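You operate a simulated robot arm through the tools that you are given. There is no shell and no other tool.

You are at the controls of a simulated robot arm. One attempt, no reset.

## Task
Dose 5 ml of blue water, then 5 ml of yellow, into the vial from pocket A2.
Fine: put it back in the low white rack uncapped; leave the dial on yellow, the slide at LOAD and the other vials alone.

Only the result counts: the job must be done as asked and must still hold three seconds after the hand-in. Knocking over, shifting, dropping, spilling or breaking anything else fails it.

## Robot
A 7-joint arm with a two-finger gripper, fixed in place. Base frame: the origin is on the floor under the middle of its stand, x ahead of it, y to its left, z up; the work surface is at about z = 755. Lengths are in mm, angles in degrees, forces in N, time in s.
With the tool pointing down near the work surface it reaches from about 380 to 780 mm from the base axis. Its first joint turns from -143.0 to 143.0 degrees. Payload 2.45 kg.
The tool frame sits at the grasp point between the pads (the TCP): z along the fingers, y along the line on which they close. The tips reach 26 mm beyond it. The gripper opens to 96 mm; its body begins 69 mm behind the TCP.
Orientation is that of the tool frame in the base frame, as a unit quaternion [x, y, z, w]. With the fingers straight down and closing along the base's y, the tool's x points along the base's -x, its y along +y and its z along -z.

## Interface
- The arm moves only by the tool arm_command. Its argument "plan" is a list of rows, each a list of 7 numbers: the shift along the base's x, y, z in mm, then the turn, a rotation vector about the base's x, y, z in degrees, then the closure, from 0 (fully open) to 1 (shut). In form: [[tx, ty, tz, rx, ry, rz, jaw], ...]. A call has 1 to 20 rows; each row shifts and turns the commanded pose from where the row before left it. Each row takes 0.2 s and may step no farther than 50 mm and 8.6 degrees from the row before; otherwise, or with a gripper value out of range, the whole call is refused. A pose out of reach is approached as far as the arm can. The call stops where the force on the tool passes 40 N (or 10 N more than at its start, if that is more) or the arm is blocked; 0.2 s more then pass. Each finger travels about 50 mm/s and halts on what it meets, pressing with about 39 N; the grip force reading is that of the motor and also rises with nothing between the fingers. The clock runs only during rows and for 0.2 s after the last one: add rows that do not move to give the fingers time. It gives the time, the measured TCP pose, the force on the tool (base axes), the opening and the grip force at its end, in the units of the frame above (readings bear some noise), with the torque about the TCP (base axes, N m) and any sound that the robot's microphone picked up.
- Cameras (640 x 400 px; columns grow to the right, rows downward): "scene" is fixed at [42.2, -646.7, 1527.6]; the picture's right is [0.88, -0.48, 0.00], its down [-0.18, -0.33, -0.93] and it looks along [0.44, 0.81, -0.37] (base axes); focal length 310 px, centre (320, 200). "wrist" rides on the gripper at [82, 3, -98] in the tool frame; the picture's right is [-0.04, 1.00, 0.00], its down [-0.73, -0.03, -0.68] and it looks along [-0.68, -0.03, 0.73] (tool axes); focal length 256 px, centre (320, 200). There is no depth. A picture from a camera that has moved, and an enlarged one, comes with that camera's place and axes in the base frame and with its lens. The place of the scene camera against the robot may be out by one fixed shift of up to 12 mm in any direction.
- snapshot(camera): a new picture of that camera. The clock stands still meanwhile.
- lift_body(by): slides the trunk up (or, below 0, down) by that many mm; the arm rides with it, the base frame stays. It gives what a move gives, with no picture.
- enlarge(camera, box): a new picture of the part [left, top, right, bottom] of that camera's present view, enlarged. The clock stands still meanwhile.
- finish_job(): hands the job in; it is judged then, once.

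Places have to be worked out from the pictures, the camera data and where the tool is seen. Open the gripper and draw the arm clear of the work before you hand the job in, unless the task says otherwise.

The tools are called as name(argument=value, ...) on one line, values as JSON. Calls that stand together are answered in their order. arm_command: Moves the arm, as the interface text tells. Its arguments: {"type":"object","properties":{"plan":{"type":"array","items":{"type":"array","items":{"type":"number"}}}},"required":["plan"]} The other tools are called the same way: lift_body (by) moves the trunk up or down; snapshot (camera) takes a picture; enlarge (camera, box) takes an enlarged picture of a part of a camera's view; finish_job () hands the job in.

At the start:

```text
t: 0.0
eef_pos: [316.5, 457.0, 1196.9]
tool_rot: [0.0, 1.0, 0.0, 0.0]
contact_force: [-0.4, 0.1, -0.4]
moment: [-0.02, 0.03, 0.01]
finger_gap: 96.0
grasp_force: 0.0
trunk travel left (down, up): [-575.0, 65.0]
```

scene: 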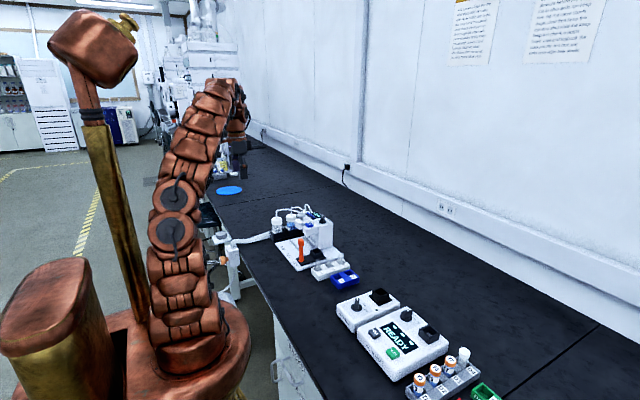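
wrist: 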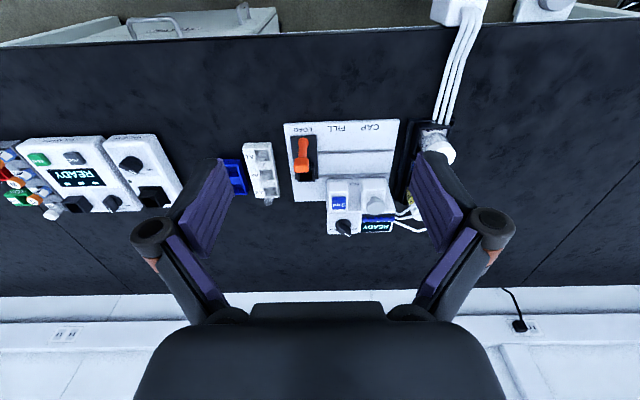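

I start by looking closely at the scene in enlarged views to understand the devices.

enlarge(camera="scene", box=[250, 190, 380, 300])

enlarge(camera="scene", box=[330, 270, 510, 400])

enlarge(camera="wrist", box=[220, 90, 480, 250])

enlarge(camera="wrist", box=[0, 100, 220, 240])

```text
3.64 times, centred on (315, 245) of scene
camera zoom: at [42.2, -646.7, 1527.6], right [0.88, -0.48, 0.0], down [-0.18, -0.33, -0.93], along [0.44, 0.81, -0.37], focal length 1128 px, centre (338, 36)
```

zoom: 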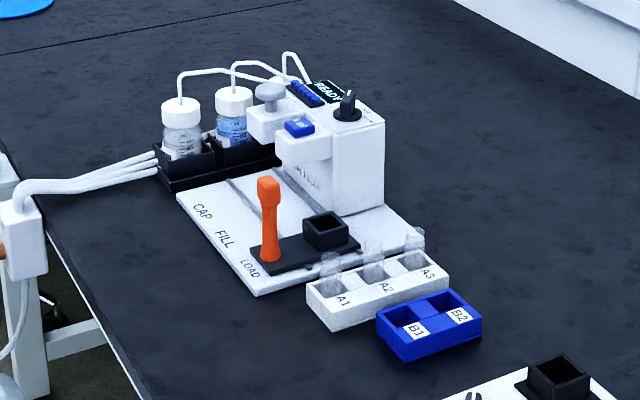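

```text
3.08 times, centred on (420, 335) of scene
camera zoom: at [42.2, -646.7, 1527.6], right [0.88, -0.48, 0.0], down [-0.18, -0.33, -0.93], along [0.44, 0.81, -0.37], focal length 954 px, centre (12, -215)
```

zoom: 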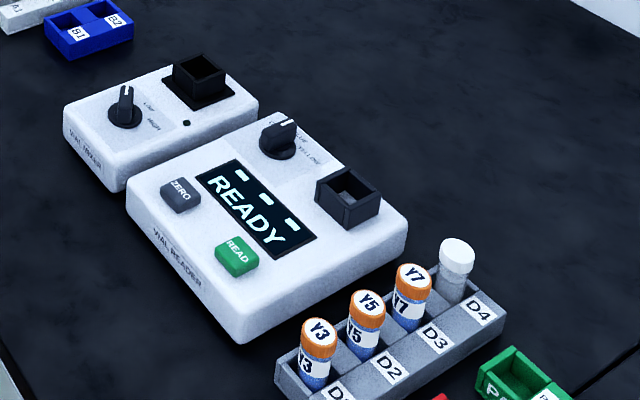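

```text
2.46 times, centred on (350, 170) of wrist
camera zoom: at [235.5, 460.1, 1295.0], right [0.04, 1.0, 0.0], down [0.73, -0.03, 0.68], along [0.68, -0.03, -0.73], focal length 630 px, centre (246, 274)
```

zoom: 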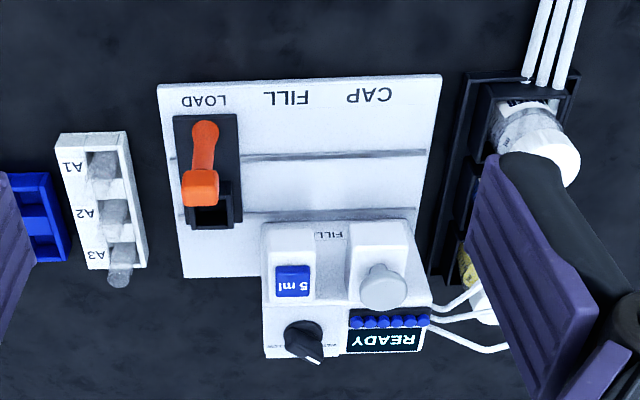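

```text
2.86 times, centred on (110, 170) of wrist
camera zoom: at [235.5, 460.1, 1295.0], right [0.04, 1.0, 0.0], down [0.73, -0.03, 0.68], along [0.68, -0.03, -0.73], focal length 731 px, centre (920, 286)
```

zoom: 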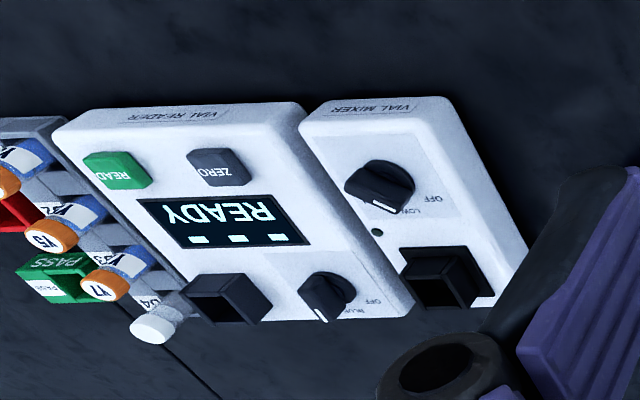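

The filler (slide with orange handle, 5 ml button, dial) is near x≈617–720, y≈400–520, and the white rack A1–A3 near (620, 310). I move closer above to get better wrist views.

arm_command(plan=[[20, -8, -10, 0, 0, 0, 0], [20, -8, -10, 0, 0, 0, 0], [20, -8, -10, 0, 0, 0, 0], [20, -8, -10, 0, 0, 0, 0], [20, -8, -10, 0, 0, 0, 0], [20, -8, -10, 0, 0, 0, 0], [20, -8, -10, 0, 0, 0, 0], [20, -8, -10, 0, 0, 0, 0], [0, 0, 0, 0, 0, 0, 0]])

snapshot(camera="wrist")

snapshot(camera="scene")

```text
t: 2.0
eef_pos: [478.4, 392.2, 1117.6]
tool_rot: [0.0, 1.0, 0.0, 0.0]
contact_force: [0.1, -0.3, -0.8]
moment: [0.01, -0.01, 0.0]
finger_gap: 95.9
grasp_force: 0.1
trunk travel left (down, up): [-575.0, 65.0]
```

```text
taken
camera wrist: at [396.9, 395.2, 1215.3], right [0.04, 1.0, 0.0], down [0.73, -0.03, 0.68], along [0.68, -0.03, -0.73], focal length 256 px, centre (320, 200)
```

wrist: 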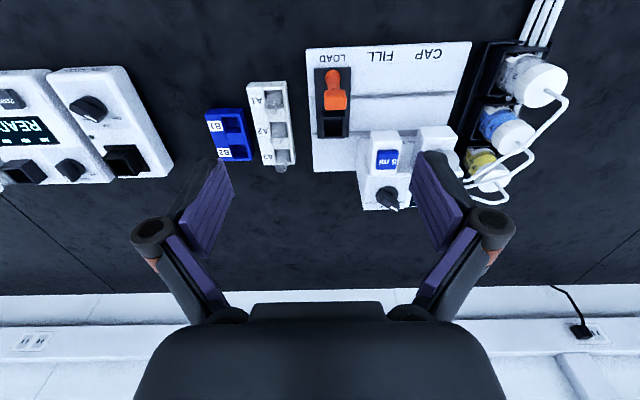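

```text
taken
```

scene: 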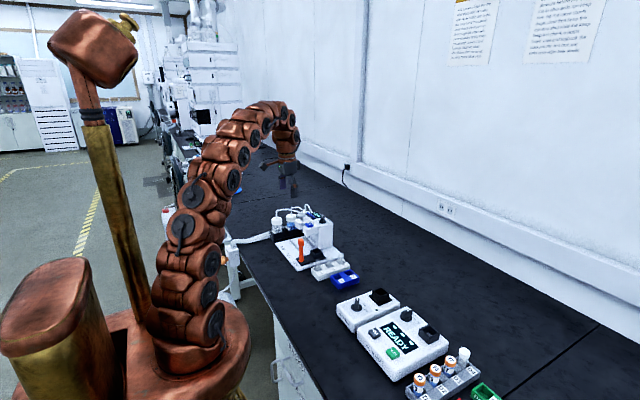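

enlarge(camera="wrist", box=[300, 30, 460, 130])

enlarge(camera="wrist", box=[330, 110, 490, 220])

enlarge(camera="wrist", box=[190, 70, 320, 180])

```text
4.00 times, centred on (380, 80) of wrist
camera zoom: at [396.9, 395.2, 1215.3], right [0.04, 1.0, 0.0], down [0.73, -0.03, 0.68], along [0.68, -0.03, -0.73], focal length 1024 px, centre (80, 680)
```

zoom: 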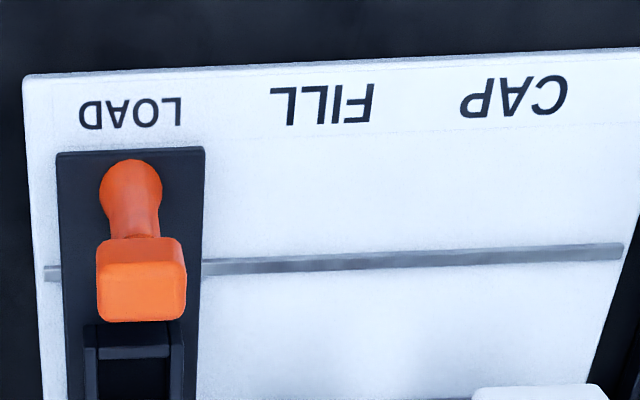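

```text
3.64 times, centred on (410, 165) of wrist
camera zoom: at [396.9, 395.2, 1215.3], right [0.04, 1.0, 0.0], down [0.73, -0.03, 0.68], along [0.68, -0.03, -0.73], focal length 931 px, centre (-7, 327)
```

zoom: 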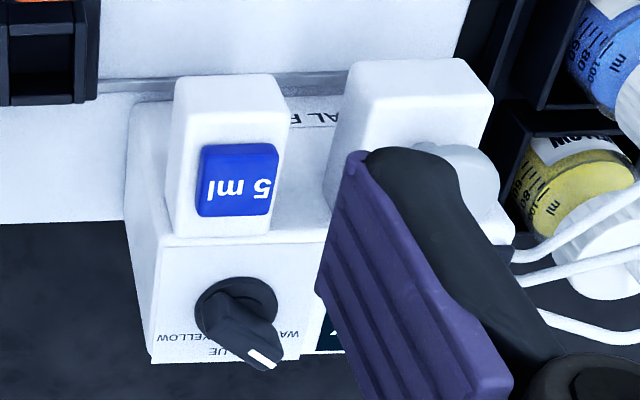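

```text
3.64 times, centred on (255, 125) of wrist
camera zoom: at [396.9, 395.2, 1215.3], right [0.04, 1.0, 0.0], down [0.73, -0.03, 0.68], along [0.68, -0.03, -0.73], focal length 931 px, centre (556, 473)
```

zoom: 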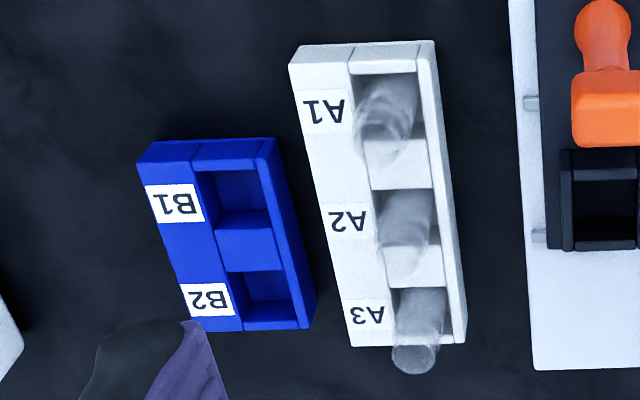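

Estimates so far: pocket on carriage ≈(609, 408), handle ≈(533, 409, top ≈865), button ≈(612, 484, 903), dial ≈(680, 490, ~900), slide stations 75 mm apart in y. I move nearer to the dial for a closer look.

arm_command(plan=[[16, 20, -10, 0, 0, 0, 0], [16, 20, -10, 0, 0, 0, 0], [16, 20, -10, 0, 0, 0, 0], [16, 20, -10, 0, 0, 0, 0], [16, 18, -10, 0, 0, 0, 0], [0, 0, 0, 0, 0, 0, 0]])

snapshot(camera="wrist")

enlarge(camera="wrist", box=[240, 90, 400, 210])

```text
t: 3.4
eef_pos: [541.2, 472.0, 1076.9]
tool_rot: [0.0, 1.0, 0.0, 0.0]
contact_force: [-0.4, -0.7, 0.6]
moment: [0.05, 0.0, -0.06]
finger_gap: 95.9
grasp_force: 0.0
out of reach, approached as far as the arm can: row 5
trunk travel left (down, up): [-575.0, 65.0]
```

```text
taken
camera wrist: at [459.8, 474.3, 1173.8], right [0.04, 1.0, 0.0], down [0.73, -0.03, 0.68], along [0.68, -0.03, -0.73], focal length 256 px, centre (320, 200)
```

wrist: 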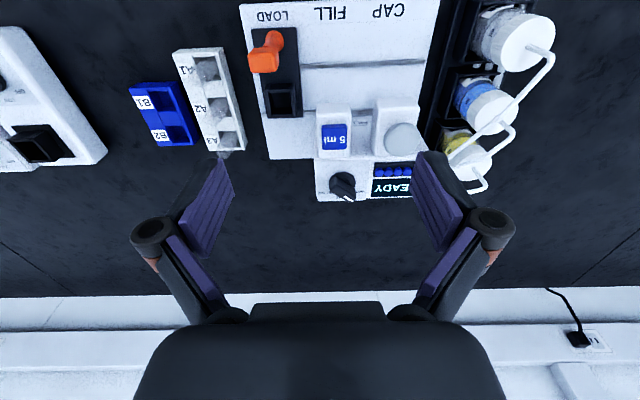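

```text
3.33 times, centred on (320, 150) of wrist
camera zoom: at [459.8, 474.3, 1173.8], right [0.04, 1.0, 0.0], down [0.73, -0.03, 0.68], along [0.68, -0.03, -0.73], focal length 853 px, centre (320, 367)
```

zoom: 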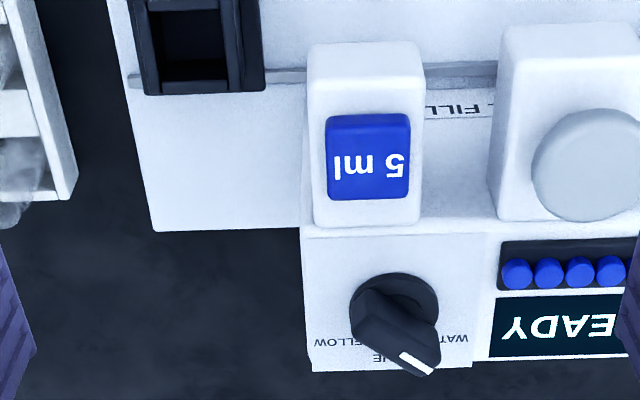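

The dial labels are YELLOW (−y side), BLUE (+x), WATER (+y side), and the pointer seems to be at WATER. Now I go look at the rack with vials closely.

arm_command(plan=[[-5, -20, -16, 0, 0, 0, 0], [-5, -20, -16, 0, 0, 0, 0], [0, -20, -16, 0, 0, 0, 0], [0, -20, -16, 0, 0, 0, 0], [0, -20, -16, 0, 0, 0, 0], [0, -20, -16, 0, 0, 0, 0], [0, -20, -16, 0, 0, 0, 0], [0, -20, -15, 0, 0, 0, 0], [0, 0, 0, 0, 0, 0, 0]])

snapshot(camera="wrist")

enlarge(camera="wrist", box=[240, 70, 400, 200])

```text
t: 5.4
eef_pos: [530.5, 310.9, 950.1]
tool_rot: [-0.001, 1.0, 0.001, 0.001]
contact_force: [0.3, -0.6, -0.9]
moment: [0.02, -0.03, 0.0]
finger_gap: 96.0
grasp_force: 0.0
trunk travel left (down, up): [-575.0, 65.0]
```

```text
taken
camera wrist: at [449.2, 313.6, 1048.4], right [0.04, 1.0, 0.0], down [0.73, -0.03, 0.68], along [0.68, -0.03, -0.73], focal length 256 px, centre (320, 200)
```

wrist: 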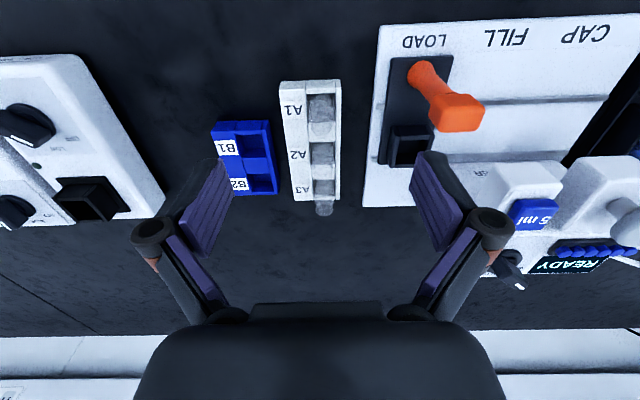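

```text
3.08 times, centred on (320, 135) of wrist
camera zoom: at [449.2, 313.6, 1048.4], right [0.04, 1.0, 0.0], down [0.73, -0.03, 0.68], along [0.68, -0.03, -0.73], focal length 788 px, centre (320, 400)
```

zoom: 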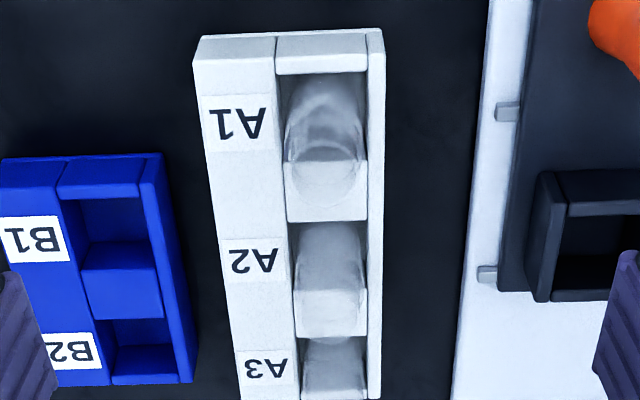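

Rack top is at z≈780; A2 pocket centre ≈(621, 311), vial rim ≈ z 824. I move above A2 with tips still 50 mm above the vials and look again.

arm_command(plan=[[22, 0, -10, 0, 0, 0, 0], [22, 0, -10, 0, 0, 0, 0], [22, 0, -10, 0, 0, 0, 0], [24, 0, -10, 0, 0, 0, 0], [0, 0, -10, 0, 0, 0, 0.0], [0, 0, 0, 0, 0, 0, 0]])

snapshot(camera="wrist")

snapshot(camera="scene")

enlarge(camera="scene", box=[250, 180, 380, 300])

```text
t: 6.8
eef_pos: [622.5, 310.9, 900.2]
tool_rot: [0.0, 1.0, 0.0, 0.0]
contact_force: [0.4, -0.5, 0.0]
moment: [0.0, -0.01, 0.03]
finger_gap: 96.2
grasp_force: 0.0
trunk travel left (down, up): [-575.0, 65.0]
```

```text
taken
camera wrist: at [540.8, 314.8, 999.3], right [0.04, 1.0, 0.0], down [0.73, -0.03, 0.68], along [0.68, -0.03, -0.73], focal length 256 px, centre (320, 200)
```

wrist: 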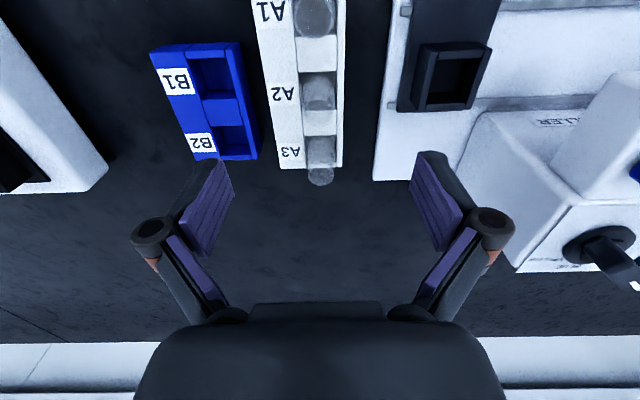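

```text
taken
```

scene: 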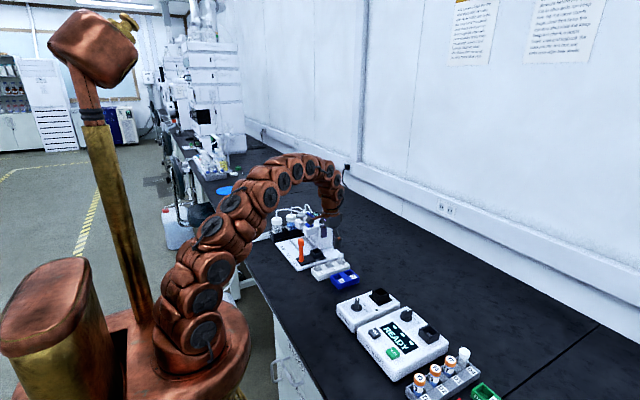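

```text
3.33 times, centred on (315, 240) of scene
camera zoom: at [42.2, -646.7, 1527.6], right [0.88, -0.48, 0.0], down [-0.18, -0.33, -0.93], along [0.44, 0.81, -0.37], focal length 1034 px, centre (337, 67)
```

zoom: 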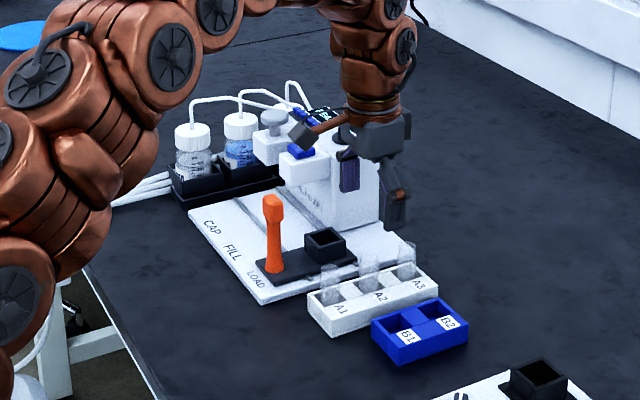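

enlarge(camera="wrist", box=[260, 0, 420, 100])

enlarge(camera="wrist", box=[380, 20, 520, 120])

enlarge(camera="wrist", box=[260, 70, 380, 190])

```text
4.00 times, centred on (340, 50) of wrist
camera zoom: at [540.8, 314.8, 999.3], right [0.04, 1.0, 0.0], down [0.73, -0.03, 0.68], along [0.68, -0.03, -0.73], focal length 1024 px, centre (240, 800)
```

zoom: 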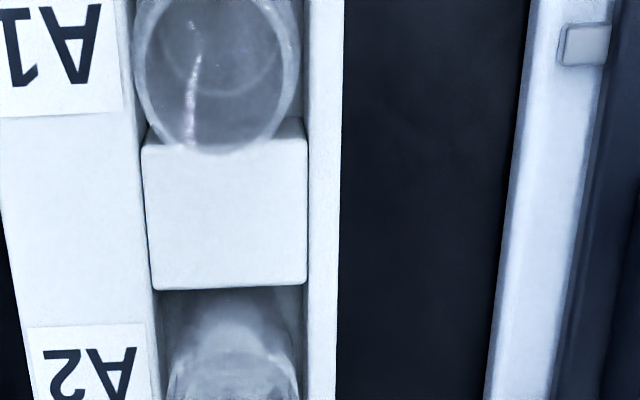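

```text
4.00 times, centred on (450, 70) of wrist
camera zoom: at [540.8, 314.8, 999.3], right [0.04, 1.0, 0.0], down [0.73, -0.03, 0.68], along [0.68, -0.03, -0.73], focal length 1024 px, centre (-200, 720)
```

zoom: 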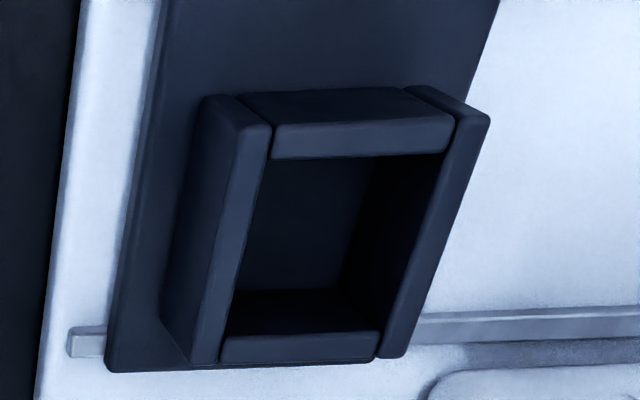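

```text
3.33 times, centred on (320, 130) of wrist
camera zoom: at [540.8, 314.8, 999.3], right [0.04, 1.0, 0.0], down [0.73, -0.03, 0.68], along [0.68, -0.03, -0.73], focal length 853 px, centre (320, 433)
```

zoom: 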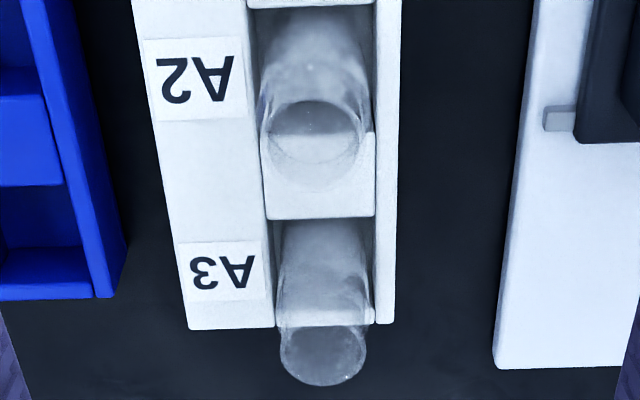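

The vial rim is at z≈821, ~24 mm wide, at ≈(621.5, 310); rack top ≈782. I half-close the gripper and descend to TCP z≈830 first, then check.

arm_command(plan=[[-1, -0.5, 0, 0, 0, 0, 0.45], [0, 0, 0, 0, 0, 0, 0.45], [0, 0, -15, 0, 0, 0, 0.45], [0, 0, -15, 0, 0, 0, 0.45], [0, 0, -15, 0, 0, 0, 0.45], [0, 0, -10, 0, 0, 0, 0.45], [0, 0, -10, 0, 0, 0, 0.45], [0, 0, 0, 0, 0, 0, 0.45]])

snapshot(camera="wrist")

enlarge(camera="scene", box=[270, 180, 370, 290])

```text
t: 8.6
eef_pos: [622.5, 310.0, 834.0]
tool_rot: [-0.001, 1.0, 0.0, -0.001]
contact_force: [0.2, 0.3, -1.6]
moment: [0.01, -0.02, -0.01]
finger_gap: 52.9
grasp_force: 0.1
trunk travel left (down, up): [-575.0, 65.0]
```

```text
taken
camera wrist: at [539.6, 313.6, 932.7], right [0.04, 1.0, 0.0], down [0.73, -0.03, 0.68], along [0.68, -0.03, -0.73], focal length 256 px, centre (320, 200)
```

wrist: 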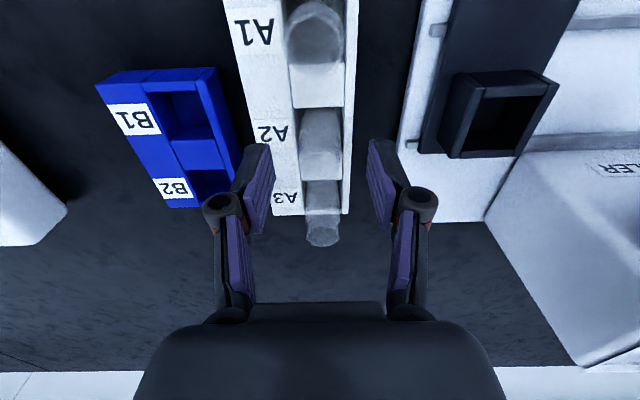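

```text
3.64 times, centred on (320, 235) of scene
camera zoom: at [42.2, -646.7, 1527.6], right [0.88, -0.48, 0.0], down [-0.18, -0.33, -0.93], along [0.44, 0.81, -0.37], focal length 1128 px, centre (320, 73)
```

zoom: 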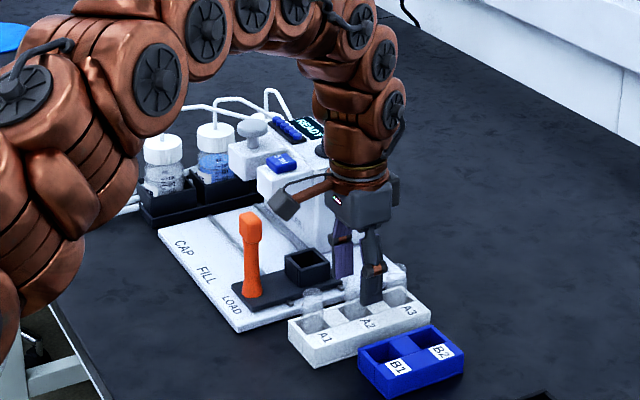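

enlarge(camera="wrist", box=[240, 90, 400, 250])

```text
2.50 times, centred on (320, 170) of wrist
camera zoom: at [539.6, 313.6, 932.7], right [0.04, 1.0, 0.0], down [0.73, -0.03, 0.68], along [0.68, -0.03, -0.73], focal length 640 px, centre (320, 275)
```

zoom: 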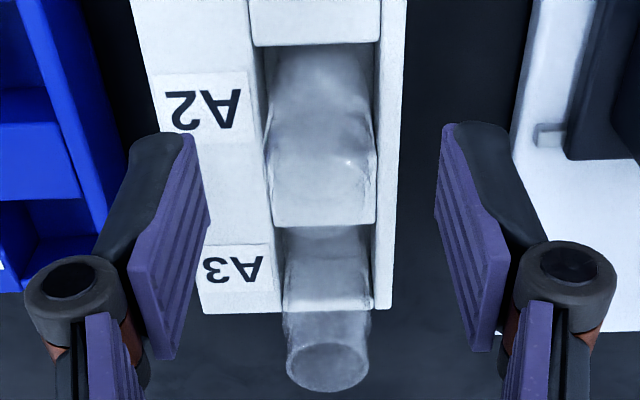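

Fingers straddle the vial well (A2 pocket spans x≈604–638). I shift −2 mm in x, descend to TCP z≈812 (tips ≈786, rack top ≈782), then close gently.

arm_command(plan=[[-2, 0, -8, 0, 0, 0, 0.45], [0, 0, -8, 0, 0, 0, 0.45], [0, 0, -5, 0, 0, 0, 0.45], [0, 0, 0, 0, 0, 0, 0.45]])

enlarge(camera="wrist", box=[240, 90, 400, 250])

enlarge(camera="scene", box=[310, 220, 370, 290])

```text
t: 9.6
eef_pos: [618.7, 310.3, 815.1]
tool_rot: [0.0, 1.0, 0.0, 0.0]
contact_force: [0.3, 0.3, 0.7]
moment: [-0.04, -0.05, -0.01]
finger_gap: 52.6
grasp_force: 0.1
trunk travel left (down, up): [-575.0, 65.0]
```

```text
2.50 times, centred on (320, 170) of wrist
camera zoom: at [537.1, 313.7, 912.4], right [0.04, 1.0, 0.0], down [0.73, -0.03, 0.68], along [0.68, -0.03, -0.73], focal length 640 px, centre (320, 275)
```

zoom: 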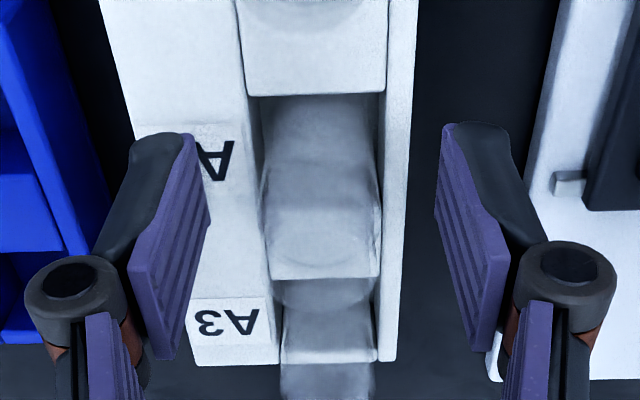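

```text
5.71 times, centred on (340, 255) of scene
camera zoom: at [42.2, -646.7, 1527.6], right [0.88, -0.48, 0.0], down [-0.18, -0.33, -0.93], along [0.44, 0.81, -0.37], focal length 1772 px, centre (206, -114)
```

zoom: 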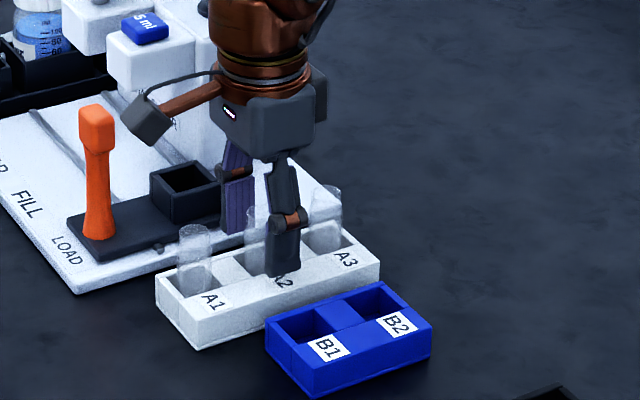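

Clear of contact; vial centre appears at x≈620. Closing on the vial at TCP z≈815.

arm_command(plan=[[1, 0, -1, 0, 0, 0, 0.6], [0, 0, 0, 0, 0, 0, 0.7], [0, 0, 0, 0, 0, 0, 0.8], [0, 0, 0, 0, 0, 0, 0.8], [0, 0, 0, 0, 0, 0, 0.8]])

enlarge(camera="wrist", box=[240, 90, 400, 250])

```text
t: 10.8
eef_pos: [620.3, 309.5, 812.7]
tool_rot: [0.001, 1.0, 0.0, 0.0]
contact_force: [0.3, 0.0, -0.6]
moment: [-0.01, 0.01, 0.0]
finger_gap: 23.7
grasp_force: 38.7
trunk travel left (down, up): [-575.0, 65.0]
```

```text
2.50 times, centred on (320, 170) of wrist
camera zoom: at [538.0, 313.4, 911.0], right [0.04, 1.0, 0.0], down [0.73, -0.03, 0.68], along [0.68, -0.03, -0.73], focal length 640 px, centre (320, 275)
```

zoom: 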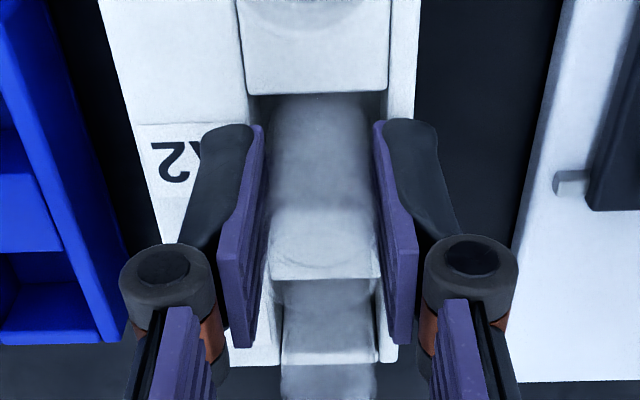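

Vial is gripped (gap 23.7 mm). I lift straight up 80 mm and verify it is held.

arm_command(plan=[[0, 0, 8, 0, 0, 0, 0.8], [0, 0, 12, 0, 0, 0, 0.8], [0, 0, 15, 0, 0, 0, 0.8], [0, 0, 15, 0, 0, 0, 0.8], [0, 0, 15, 0, 0, 0, 0.8], [0, 0, 15, 0, 0, 0, 0.8], [0, 0, 0, 0, 0, 0, 0.8]])

snapshot(camera="wrist")

enlarge(camera="scene", box=[280, 190, 370, 290])

```text
t: 12.4
eef_pos: [619.6, 310.0, 892.9]
tool_rot: [0.0, 1.0, 0.0, 0.0]
contact_force: [0.4, -0.2, 0.4]
moment: [0.04, 0.03, 0.06]
finger_gap: 23.6
grasp_force: 39.0
trunk travel left (down, up): [-575.0, 65.0]
```

```text
taken
camera wrist: at [537.3, 313.3, 990.9], right [0.04, 1.0, 0.0], down [0.73, -0.03, 0.68], along [0.68, -0.03, -0.73], focal length 256 px, centre (320, 200)
```

wrist: 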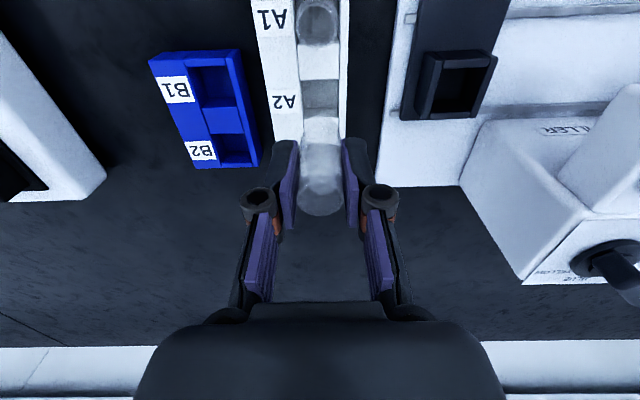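

```text
4.00 times, centred on (325, 240) of scene
camera zoom: at [42.2, -646.7, 1527.6], right [0.88, -0.48, 0.0], down [-0.18, -0.33, -0.93], along [0.44, 0.81, -0.37], focal length 1241 px, centre (300, 40)
```

zoom: 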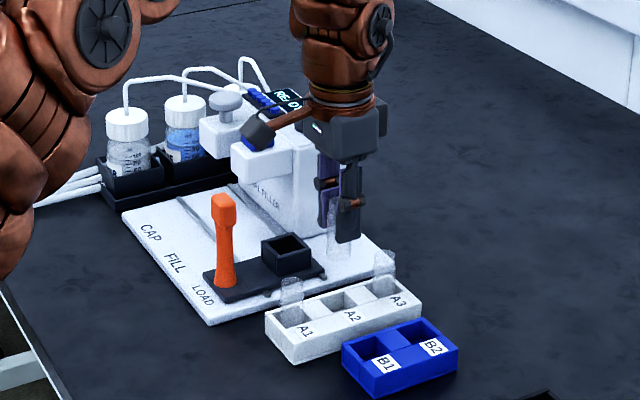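

The vial is out and held. Now I carry it over the carriage pocket (≈(610, 410)) at the same height.

arm_command(plan=[[-2, 17, 0, 0, 0, 0, 0.8], [-2, 17, 0, 0, 0, 0, 0.8], [-2, 17, 0, 0, 0, 0, 0.8], [-2, 17, 0, 0, 0, 0, 0.8], [-1, 17, 0, 0, 0, 0, 0.8], [-1, 16, 0, 0, 0, 0, 0.8], [0, 0, 0, 0, 0, 0, 0.8]])

snapshot(camera="wrist")

enlarge(camera="scene", box=[280, 190, 370, 290])

enlarge(camera="wrist", box=[250, 40, 410, 240])

```text
t: 14.0
eef_pos: [610.0, 411.2, 893.5]
tool_rot: [0.001, 1.0, 0.0, 0.001]
contact_force: [0.1, -0.1, -0.2]
moment: [-0.03, -0.02, -0.02]
finger_gap: 23.8
grasp_force: 39.3
trunk travel left (down, up): [-575.0, 65.0]
```

```text
taken
camera wrist: at [528.1, 414.7, 990.4], right [0.04, 1.0, 0.0], down [0.73, -0.03, 0.68], along [0.68, -0.03, -0.73], focal length 256 px, centre (320, 200)
```

wrist: 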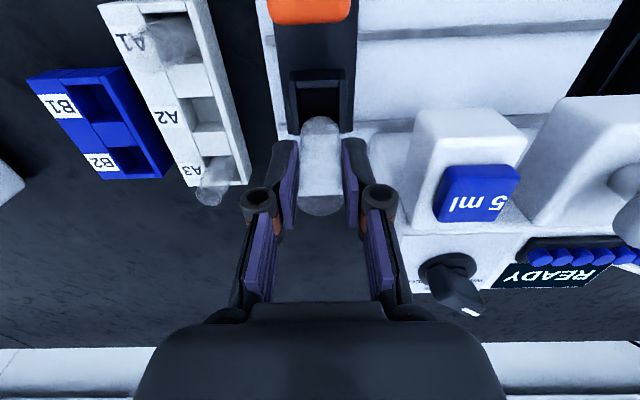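

```text
4.00 times, centred on (325, 240) of scene
camera zoom: at [42.2, -646.7, 1527.6], right [0.88, -0.48, 0.0], down [-0.18, -0.33, -0.93], along [0.44, 0.81, -0.37], focal length 1241 px, centre (300, 40)
```

zoom: 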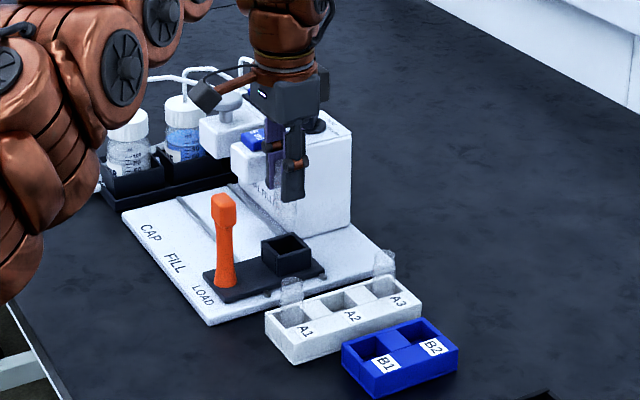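

```text
2.00 times, centred on (330, 140) of wrist
camera zoom: at [528.1, 414.7, 990.4], right [0.04, 1.0, 0.0], down [0.73, -0.03, 0.68], along [0.68, -0.03, -0.73], focal length 512 px, centre (300, 320)
```

zoom: 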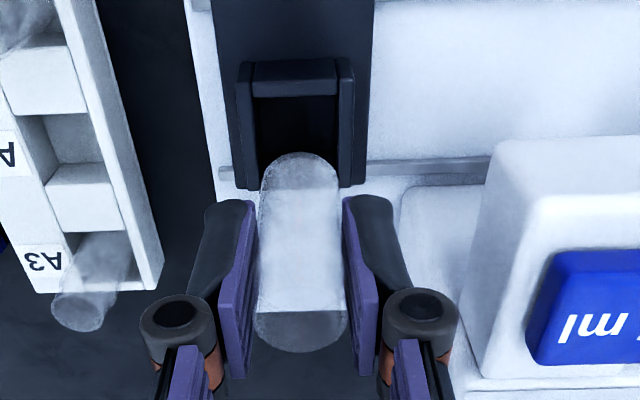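

enlarge(camera="wrist", box=[130, 60, 250, 210])

enlarge(camera="scene", box=[325, 225, 365, 280])

enlarge(camera="scene", box=[330, 220, 370, 260])

```text
2.67 times, centred on (190, 135) of wrist
camera zoom: at [528.1, 414.7, 990.4], right [0.04, 1.0, 0.0], down [0.73, -0.03, 0.68], along [0.68, -0.03, -0.73], focal length 683 px, centre (667, 373)
```

zoom: 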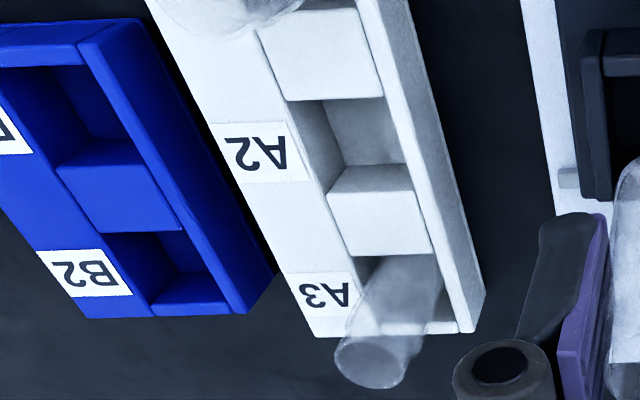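

```text
7.27 times, centred on (345, 252) of scene
camera zoom: at [42.2, -646.7, 1527.6], right [0.88, -0.48, 0.0], down [-0.18, -0.33, -0.93], along [0.44, 0.81, -0.37], focal length 2256 px, centre (138, -182)
```

zoom: 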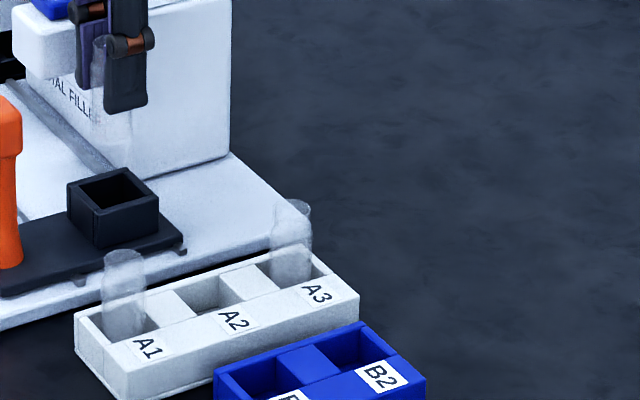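

```text
10.00 times, centred on (350, 240) of scene
camera zoom: at [42.2, -646.7, 1527.6], right [0.88, -0.48, 0.0], down [-0.18, -0.33, -0.93], along [0.44, 0.81, -0.37], focal length 3102 px, centre (20, -200)
```

zoom: 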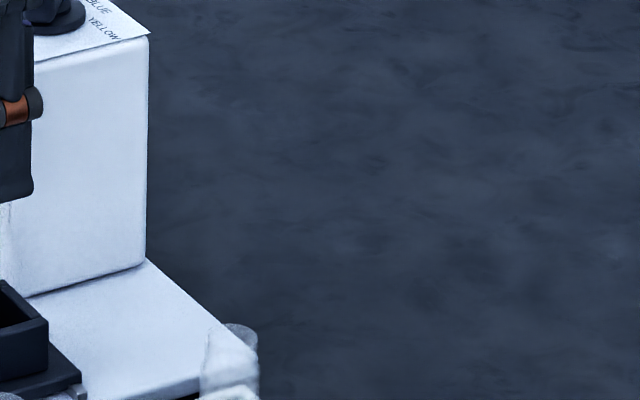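

Rack pocket floor ≈759 so the vial bottom is ≈53 mm below TCP; the carriage pocket floor is ≈775–780, pocket centre ≈(610, 409.5). I lower to just above expected touch.

arm_command(plan=[[0, -1.5, -8, 0, 0, 0, 0.8], [0, 0, -10, 0, 0, 0, 0.8], [0, 0, -10, 0, 0, 0, 0.8], [0, 0, -10, 0, 0, 0, 0.8], [0, 0, -8, 0, 0, 0, 0.8], [0, 0, -5, 0, 0, 0, 0.8], [0, 0, 0, 0, 0, 0, 0.8]])

snapshot(camera="wrist")

enlarge(camera="scene", box=[290, 190, 350, 270])

enlarge(camera="wrist", box=[250, 80, 410, 240])

```text
t: 15.6
eef_pos: [610.1, 409.7, 843.1]
tool_rot: [0.0, 1.0, 0.0, 0.0]
contact_force: [0.2, -1.0, 0.2]
moment: [0.01, -0.02, -0.05]
finger_gap: 23.6
grasp_force: 39.2
trunk travel left (down, up): [-575.0, 65.0]
```

```text
taken
camera wrist: at [528.3, 413.1, 940.6], right [0.04, 1.0, 0.0], down [0.73, -0.03, 0.68], along [0.68, -0.03, -0.73], focal length 256 px, centre (320, 200)
```

wrist: 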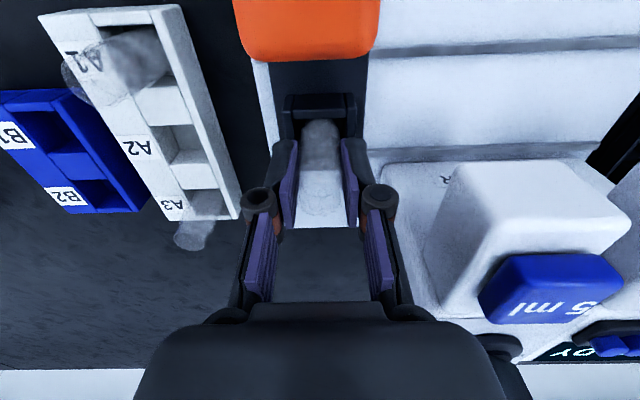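

```text
5.00 times, centred on (320, 230) of scene
camera zoom: at [42.2, -646.7, 1527.6], right [0.88, -0.48, 0.0], down [-0.18, -0.33, -0.93], along [0.44, 0.81, -0.37], focal length 1551 px, centre (320, 50)
```

zoom: 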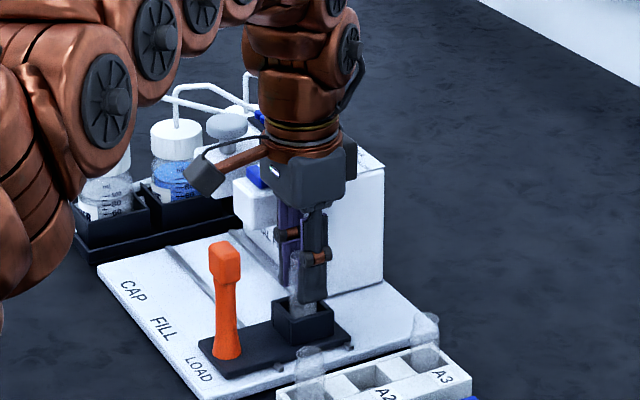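

```text
2.50 times, centred on (330, 160) of wrist
camera zoom: at [528.3, 413.1, 940.6], right [0.04, 1.0, 0.0], down [0.73, -0.03, 0.68], along [0.68, -0.03, -0.73], focal length 640 px, centre (295, 300)
```

zoom: 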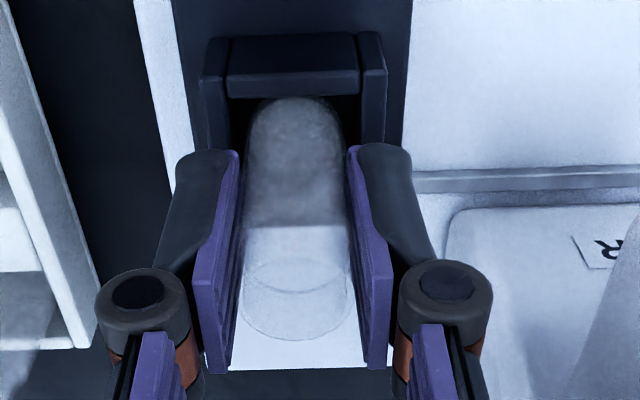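

The vial bottom is centred in the pocket opening. I lower in small steps watching the z force.

arm_command(plan=[[0, 0, -2.5, 0, 0, 0, 0.8], [0, 0, -2.5, 0, 0, 0, 0.8], [0, 0, -2, 0, 0, 0, 0.8], [0, 0, 0, 0, 0, 0, 0.8]])

```text
t: 16.6
eef_pos: [609.7, 409.8, 835.0]
tool_rot: [0.0, 1.0, -0.001, 0.0]
contact_force: [0.6, -0.2, -0.7]
moment: [0.02, 0.01, -0.02]
finger_gap: 23.5
grasp_force: 39.4
trunk travel left (down, up): [-575.0, 65.0]
```

No contact yet at z≈835; continue down in small steps.

arm_command(plan=[[0, 0, -2, 0, 0, 0, 0.8], [0, 0, -1, 0, 0, 0, 0.8], [0, 0, 0, 0, 0, 0, 0.8]])

enlarge(camera="wrist", box=[250, 80, 410, 240])

enlarge(camera="scene", box=[300, 220, 340, 270])

```text
t: 17.4
eef_pos: [610.5, 409.4, 832.6]
tool_rot: [0.0, 1.0, 0.0, 0.0]
contact_force: [0.4, 0.1, -0.3]
moment: [0.0, 0.01, 0.04]
finger_gap: 23.2
grasp_force: 38.5
trunk travel left (down, up): [-575.0, 65.0]
```

```text
2.50 times, centred on (330, 160) of wrist
camera zoom: at [529.0, 413.1, 930.1], right [0.04, 1.0, 0.0], down [0.73, -0.03, 0.68], along [0.68, -0.03, -0.73], focal length 640 px, centre (295, 300)
```

zoom: 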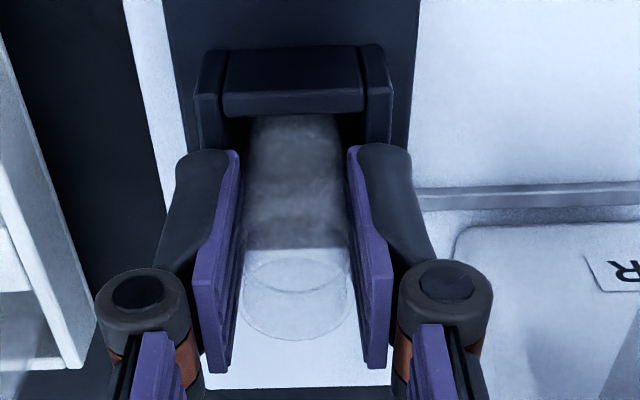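

```text
8.00 times, centred on (320, 245) of scene
camera zoom: at [42.2, -646.7, 1527.6], right [0.88, -0.48, 0.0], down [-0.18, -0.33, -0.93], along [0.44, 0.81, -0.37], focal length 2481 px, centre (320, -160)
```

zoom: 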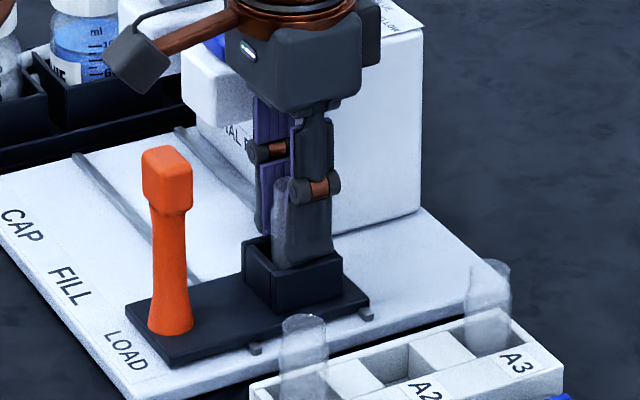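

arm_command(plan=[[0, 0, -1, 0, 0, 0, 0.8], [0, 0, -1, 0, 0, 0, 0.8], [0, 0, 0, 0, 0, 0, 0.8]])

```text
t: 18.2
eef_pos: [610.8, 409.7, 831.2]
tool_rot: [0.0, 1.0, 0.0, 0.002]
contact_force: [-0.1, 0.4, 5.9]
moment: [0.01, 0.09, 0.0]
finger_gap: 23.3
grasp_force: 38.7
trunk travel left (down, up): [-575.0, 65.0]
```

Contact at z≈831 with ~6 N up: the vial bottom touches the floor (as predicted). I open the fingers gradually and a small amount.

arm_command(plan=[[0, 0, 0.5, 0, 0, 0, 0.75], [0, 0, 0, 0, 0, 0, 0.72], [0, 0, 0, 0, 0, 0, 0.68], [0, 0, 0, 0, 0, 0, 0.65], [0, 0, 0, 0, 0, 0, 0.65]])

enlarge(camera="wrist", box=[250, 80, 410, 240])

enlarge(camera="scene", box=[300, 220, 340, 270])

```text
t: 19.4
eef_pos: [610.0, 409.9, 831.1]
tool_rot: [0.0, 1.0, 0.0, 0.001]
contact_force: [0.4, 0.1, 0.3]
moment: [0.0, -0.01, -0.01]
finger_gap: 33.7
grasp_force: 0.1
trunk travel left (down, up): [-575.0, 65.0]
```

```text
2.50 times, centred on (330, 160) of wrist
camera zoom: at [529.0, 413.2, 928.4], right [0.04, 1.0, 0.0], down [0.73, -0.03, 0.68], along [0.68, -0.03, -0.73], focal length 640 px, centre (295, 300)
```

zoom: 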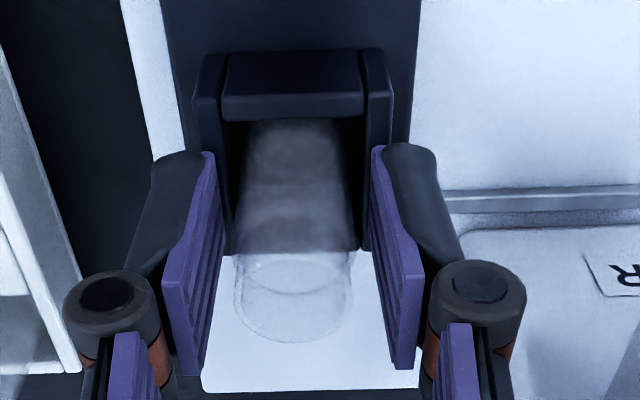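

```text
8.00 times, centred on (320, 245) of scene
camera zoom: at [42.2, -646.7, 1527.6], right [0.88, -0.48, 0.0], down [-0.18, -0.33, -0.93], along [0.44, 0.81, -0.37], focal length 2481 px, centre (320, -160)
```

zoom: 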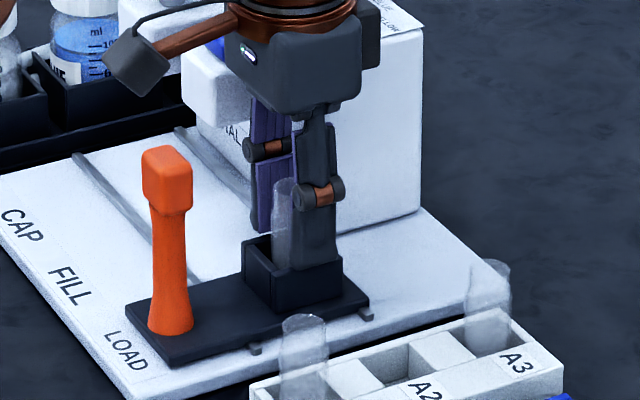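

The vial stands free in the carriage pocket. I rise straight up clear of it and back off to view the handle.

arm_command(plan=[[0, 0, 10, 0, 0, 0, 0.65], [0, 0, 15, 0, 0, 0, 0.65], [0, 0, 20, 0, 0, 0, 0.65], [0, 0, 25, 0, 0, 0, 0.65], [0, 0, 25, 0, 0, 0, 0.65], [-25, 0, 10, 0, 0, 0, 0.5], [-25, 0, 0, 0, 0, 0, 0.5], [-30, 0, 0, 0, 0, 0, 0.5], [-30, 0, 0, 0, 0, 0, 0.5], [0, 0, 0, 0, 0, 0, 0.5]])

snapshot(camera="wrist")

enlarge(camera="wrist", box=[260, 60, 420, 220])

enlarge(camera="scene", box=[270, 190, 350, 270])

```text
t: 21.6
eef_pos: [501.0, 408.2, 934.2]
tool_rot: [0.0, 1.0, 0.0, 0.0]
contact_force: [-0.1, 0.1, 0.4]
moment: [-0.01, 0.0, -0.02]
finger_gap: 48.1
grasp_force: 0.1
trunk travel left (down, up): [-575.0, 65.0]
```

```text
taken
camera wrist: at [418.8, 412.8, 1033.4], right [0.04, 1.0, 0.0], down [0.73, -0.03, 0.68], along [0.68, -0.03, -0.73], focal length 256 px, centre (320, 200)
```

wrist: 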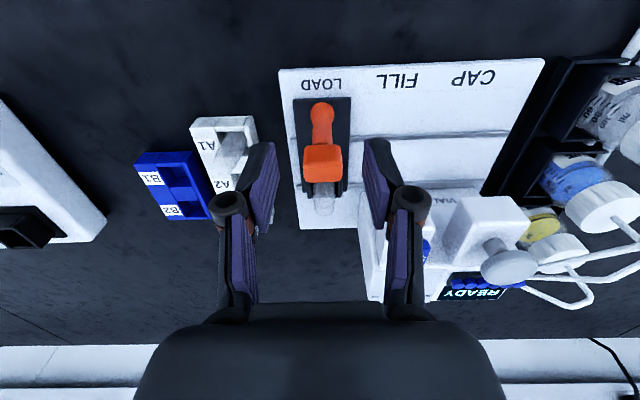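

```text
2.50 times, centred on (340, 140) of wrist
camera zoom: at [418.8, 412.8, 1033.4], right [0.04, 1.0, 0.0], down [0.73, -0.03, 0.68], along [0.68, -0.03, -0.73], focal length 640 px, centre (270, 350)
```

zoom: 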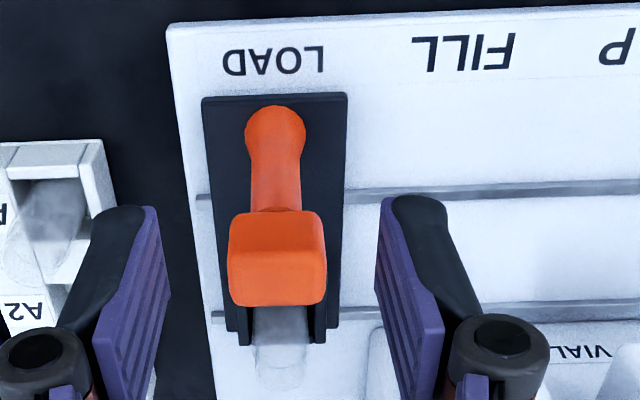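

```text
5.00 times, centred on (310, 230) of scene
camera zoom: at [42.2, -646.7, 1527.6], right [0.88, -0.48, 0.0], down [-0.18, -0.33, -0.93], along [0.44, 0.81, -0.37], focal length 1551 px, centre (370, 50)
```

zoom: 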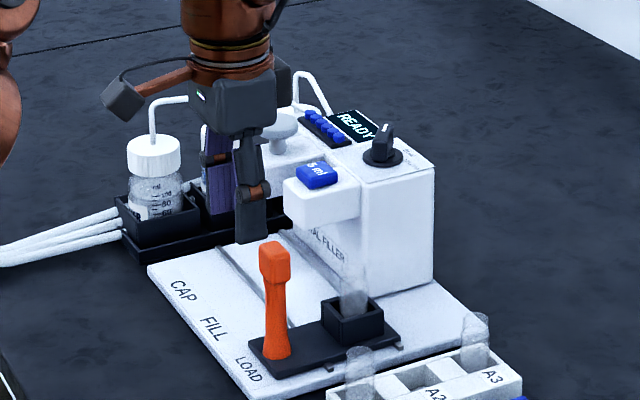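

Handle block: top ≈873, centre ≈(536, 409.7), ~28 mm wide. I move over it with ~58 mm opening and descend to TCP z≈862.

arm_command(plan=[[18, 1, 0, 0, 0, 0, 0.4], [17, 0.5, 0, 0, 0, 0, 0.4], [0, 0, -15, 0, 0, 0, 0.4], [0, 0, -15, 0, 0, 0, 0.4], [0, 0, 0, 0, 0, 0, 0.4]])

snapshot(camera="wrist")

enlarge(camera="scene", box=[270, 190, 350, 270])

```text
t: 22.8
eef_pos: [535.2, 410.0, 906.2]
tool_rot: [0.0, 1.0, -0.001, 0.0]
contact_force: [-0.3, -0.3, -0.2]
moment: [0.02, -0.03, -0.01]
finger_gap: 57.8
grasp_force: 0.0
trunk travel left (down, up): [-575.0, 65.0]
```

```text
taken
camera wrist: at [453.4, 414.1, 1003.6], right [0.04, 1.0, 0.0], down [0.73, -0.03, 0.68], along [0.68, -0.03, -0.73], focal length 256 px, centre (320, 200)
```

wrist: 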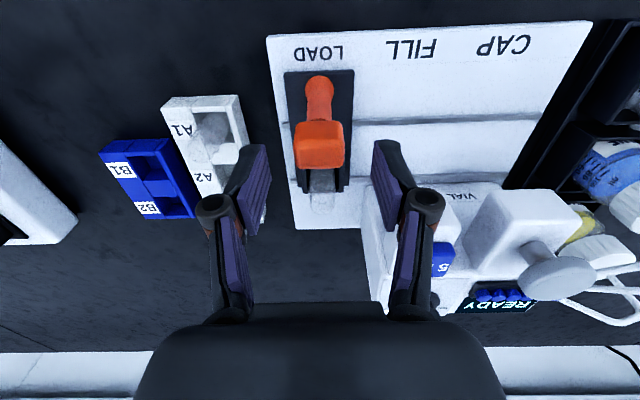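

```text
5.00 times, centred on (310, 230) of scene
camera zoom: at [42.2, -646.7, 1527.6], right [0.88, -0.48, 0.0], down [-0.18, -0.33, -0.93], along [0.44, 0.81, -0.37], focal length 1551 px, centre (370, 50)
```

zoom: 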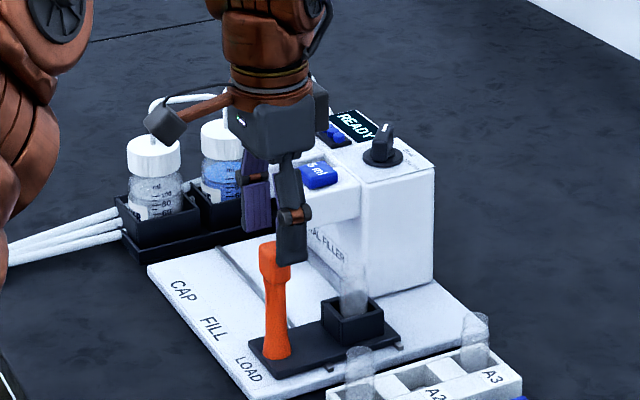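

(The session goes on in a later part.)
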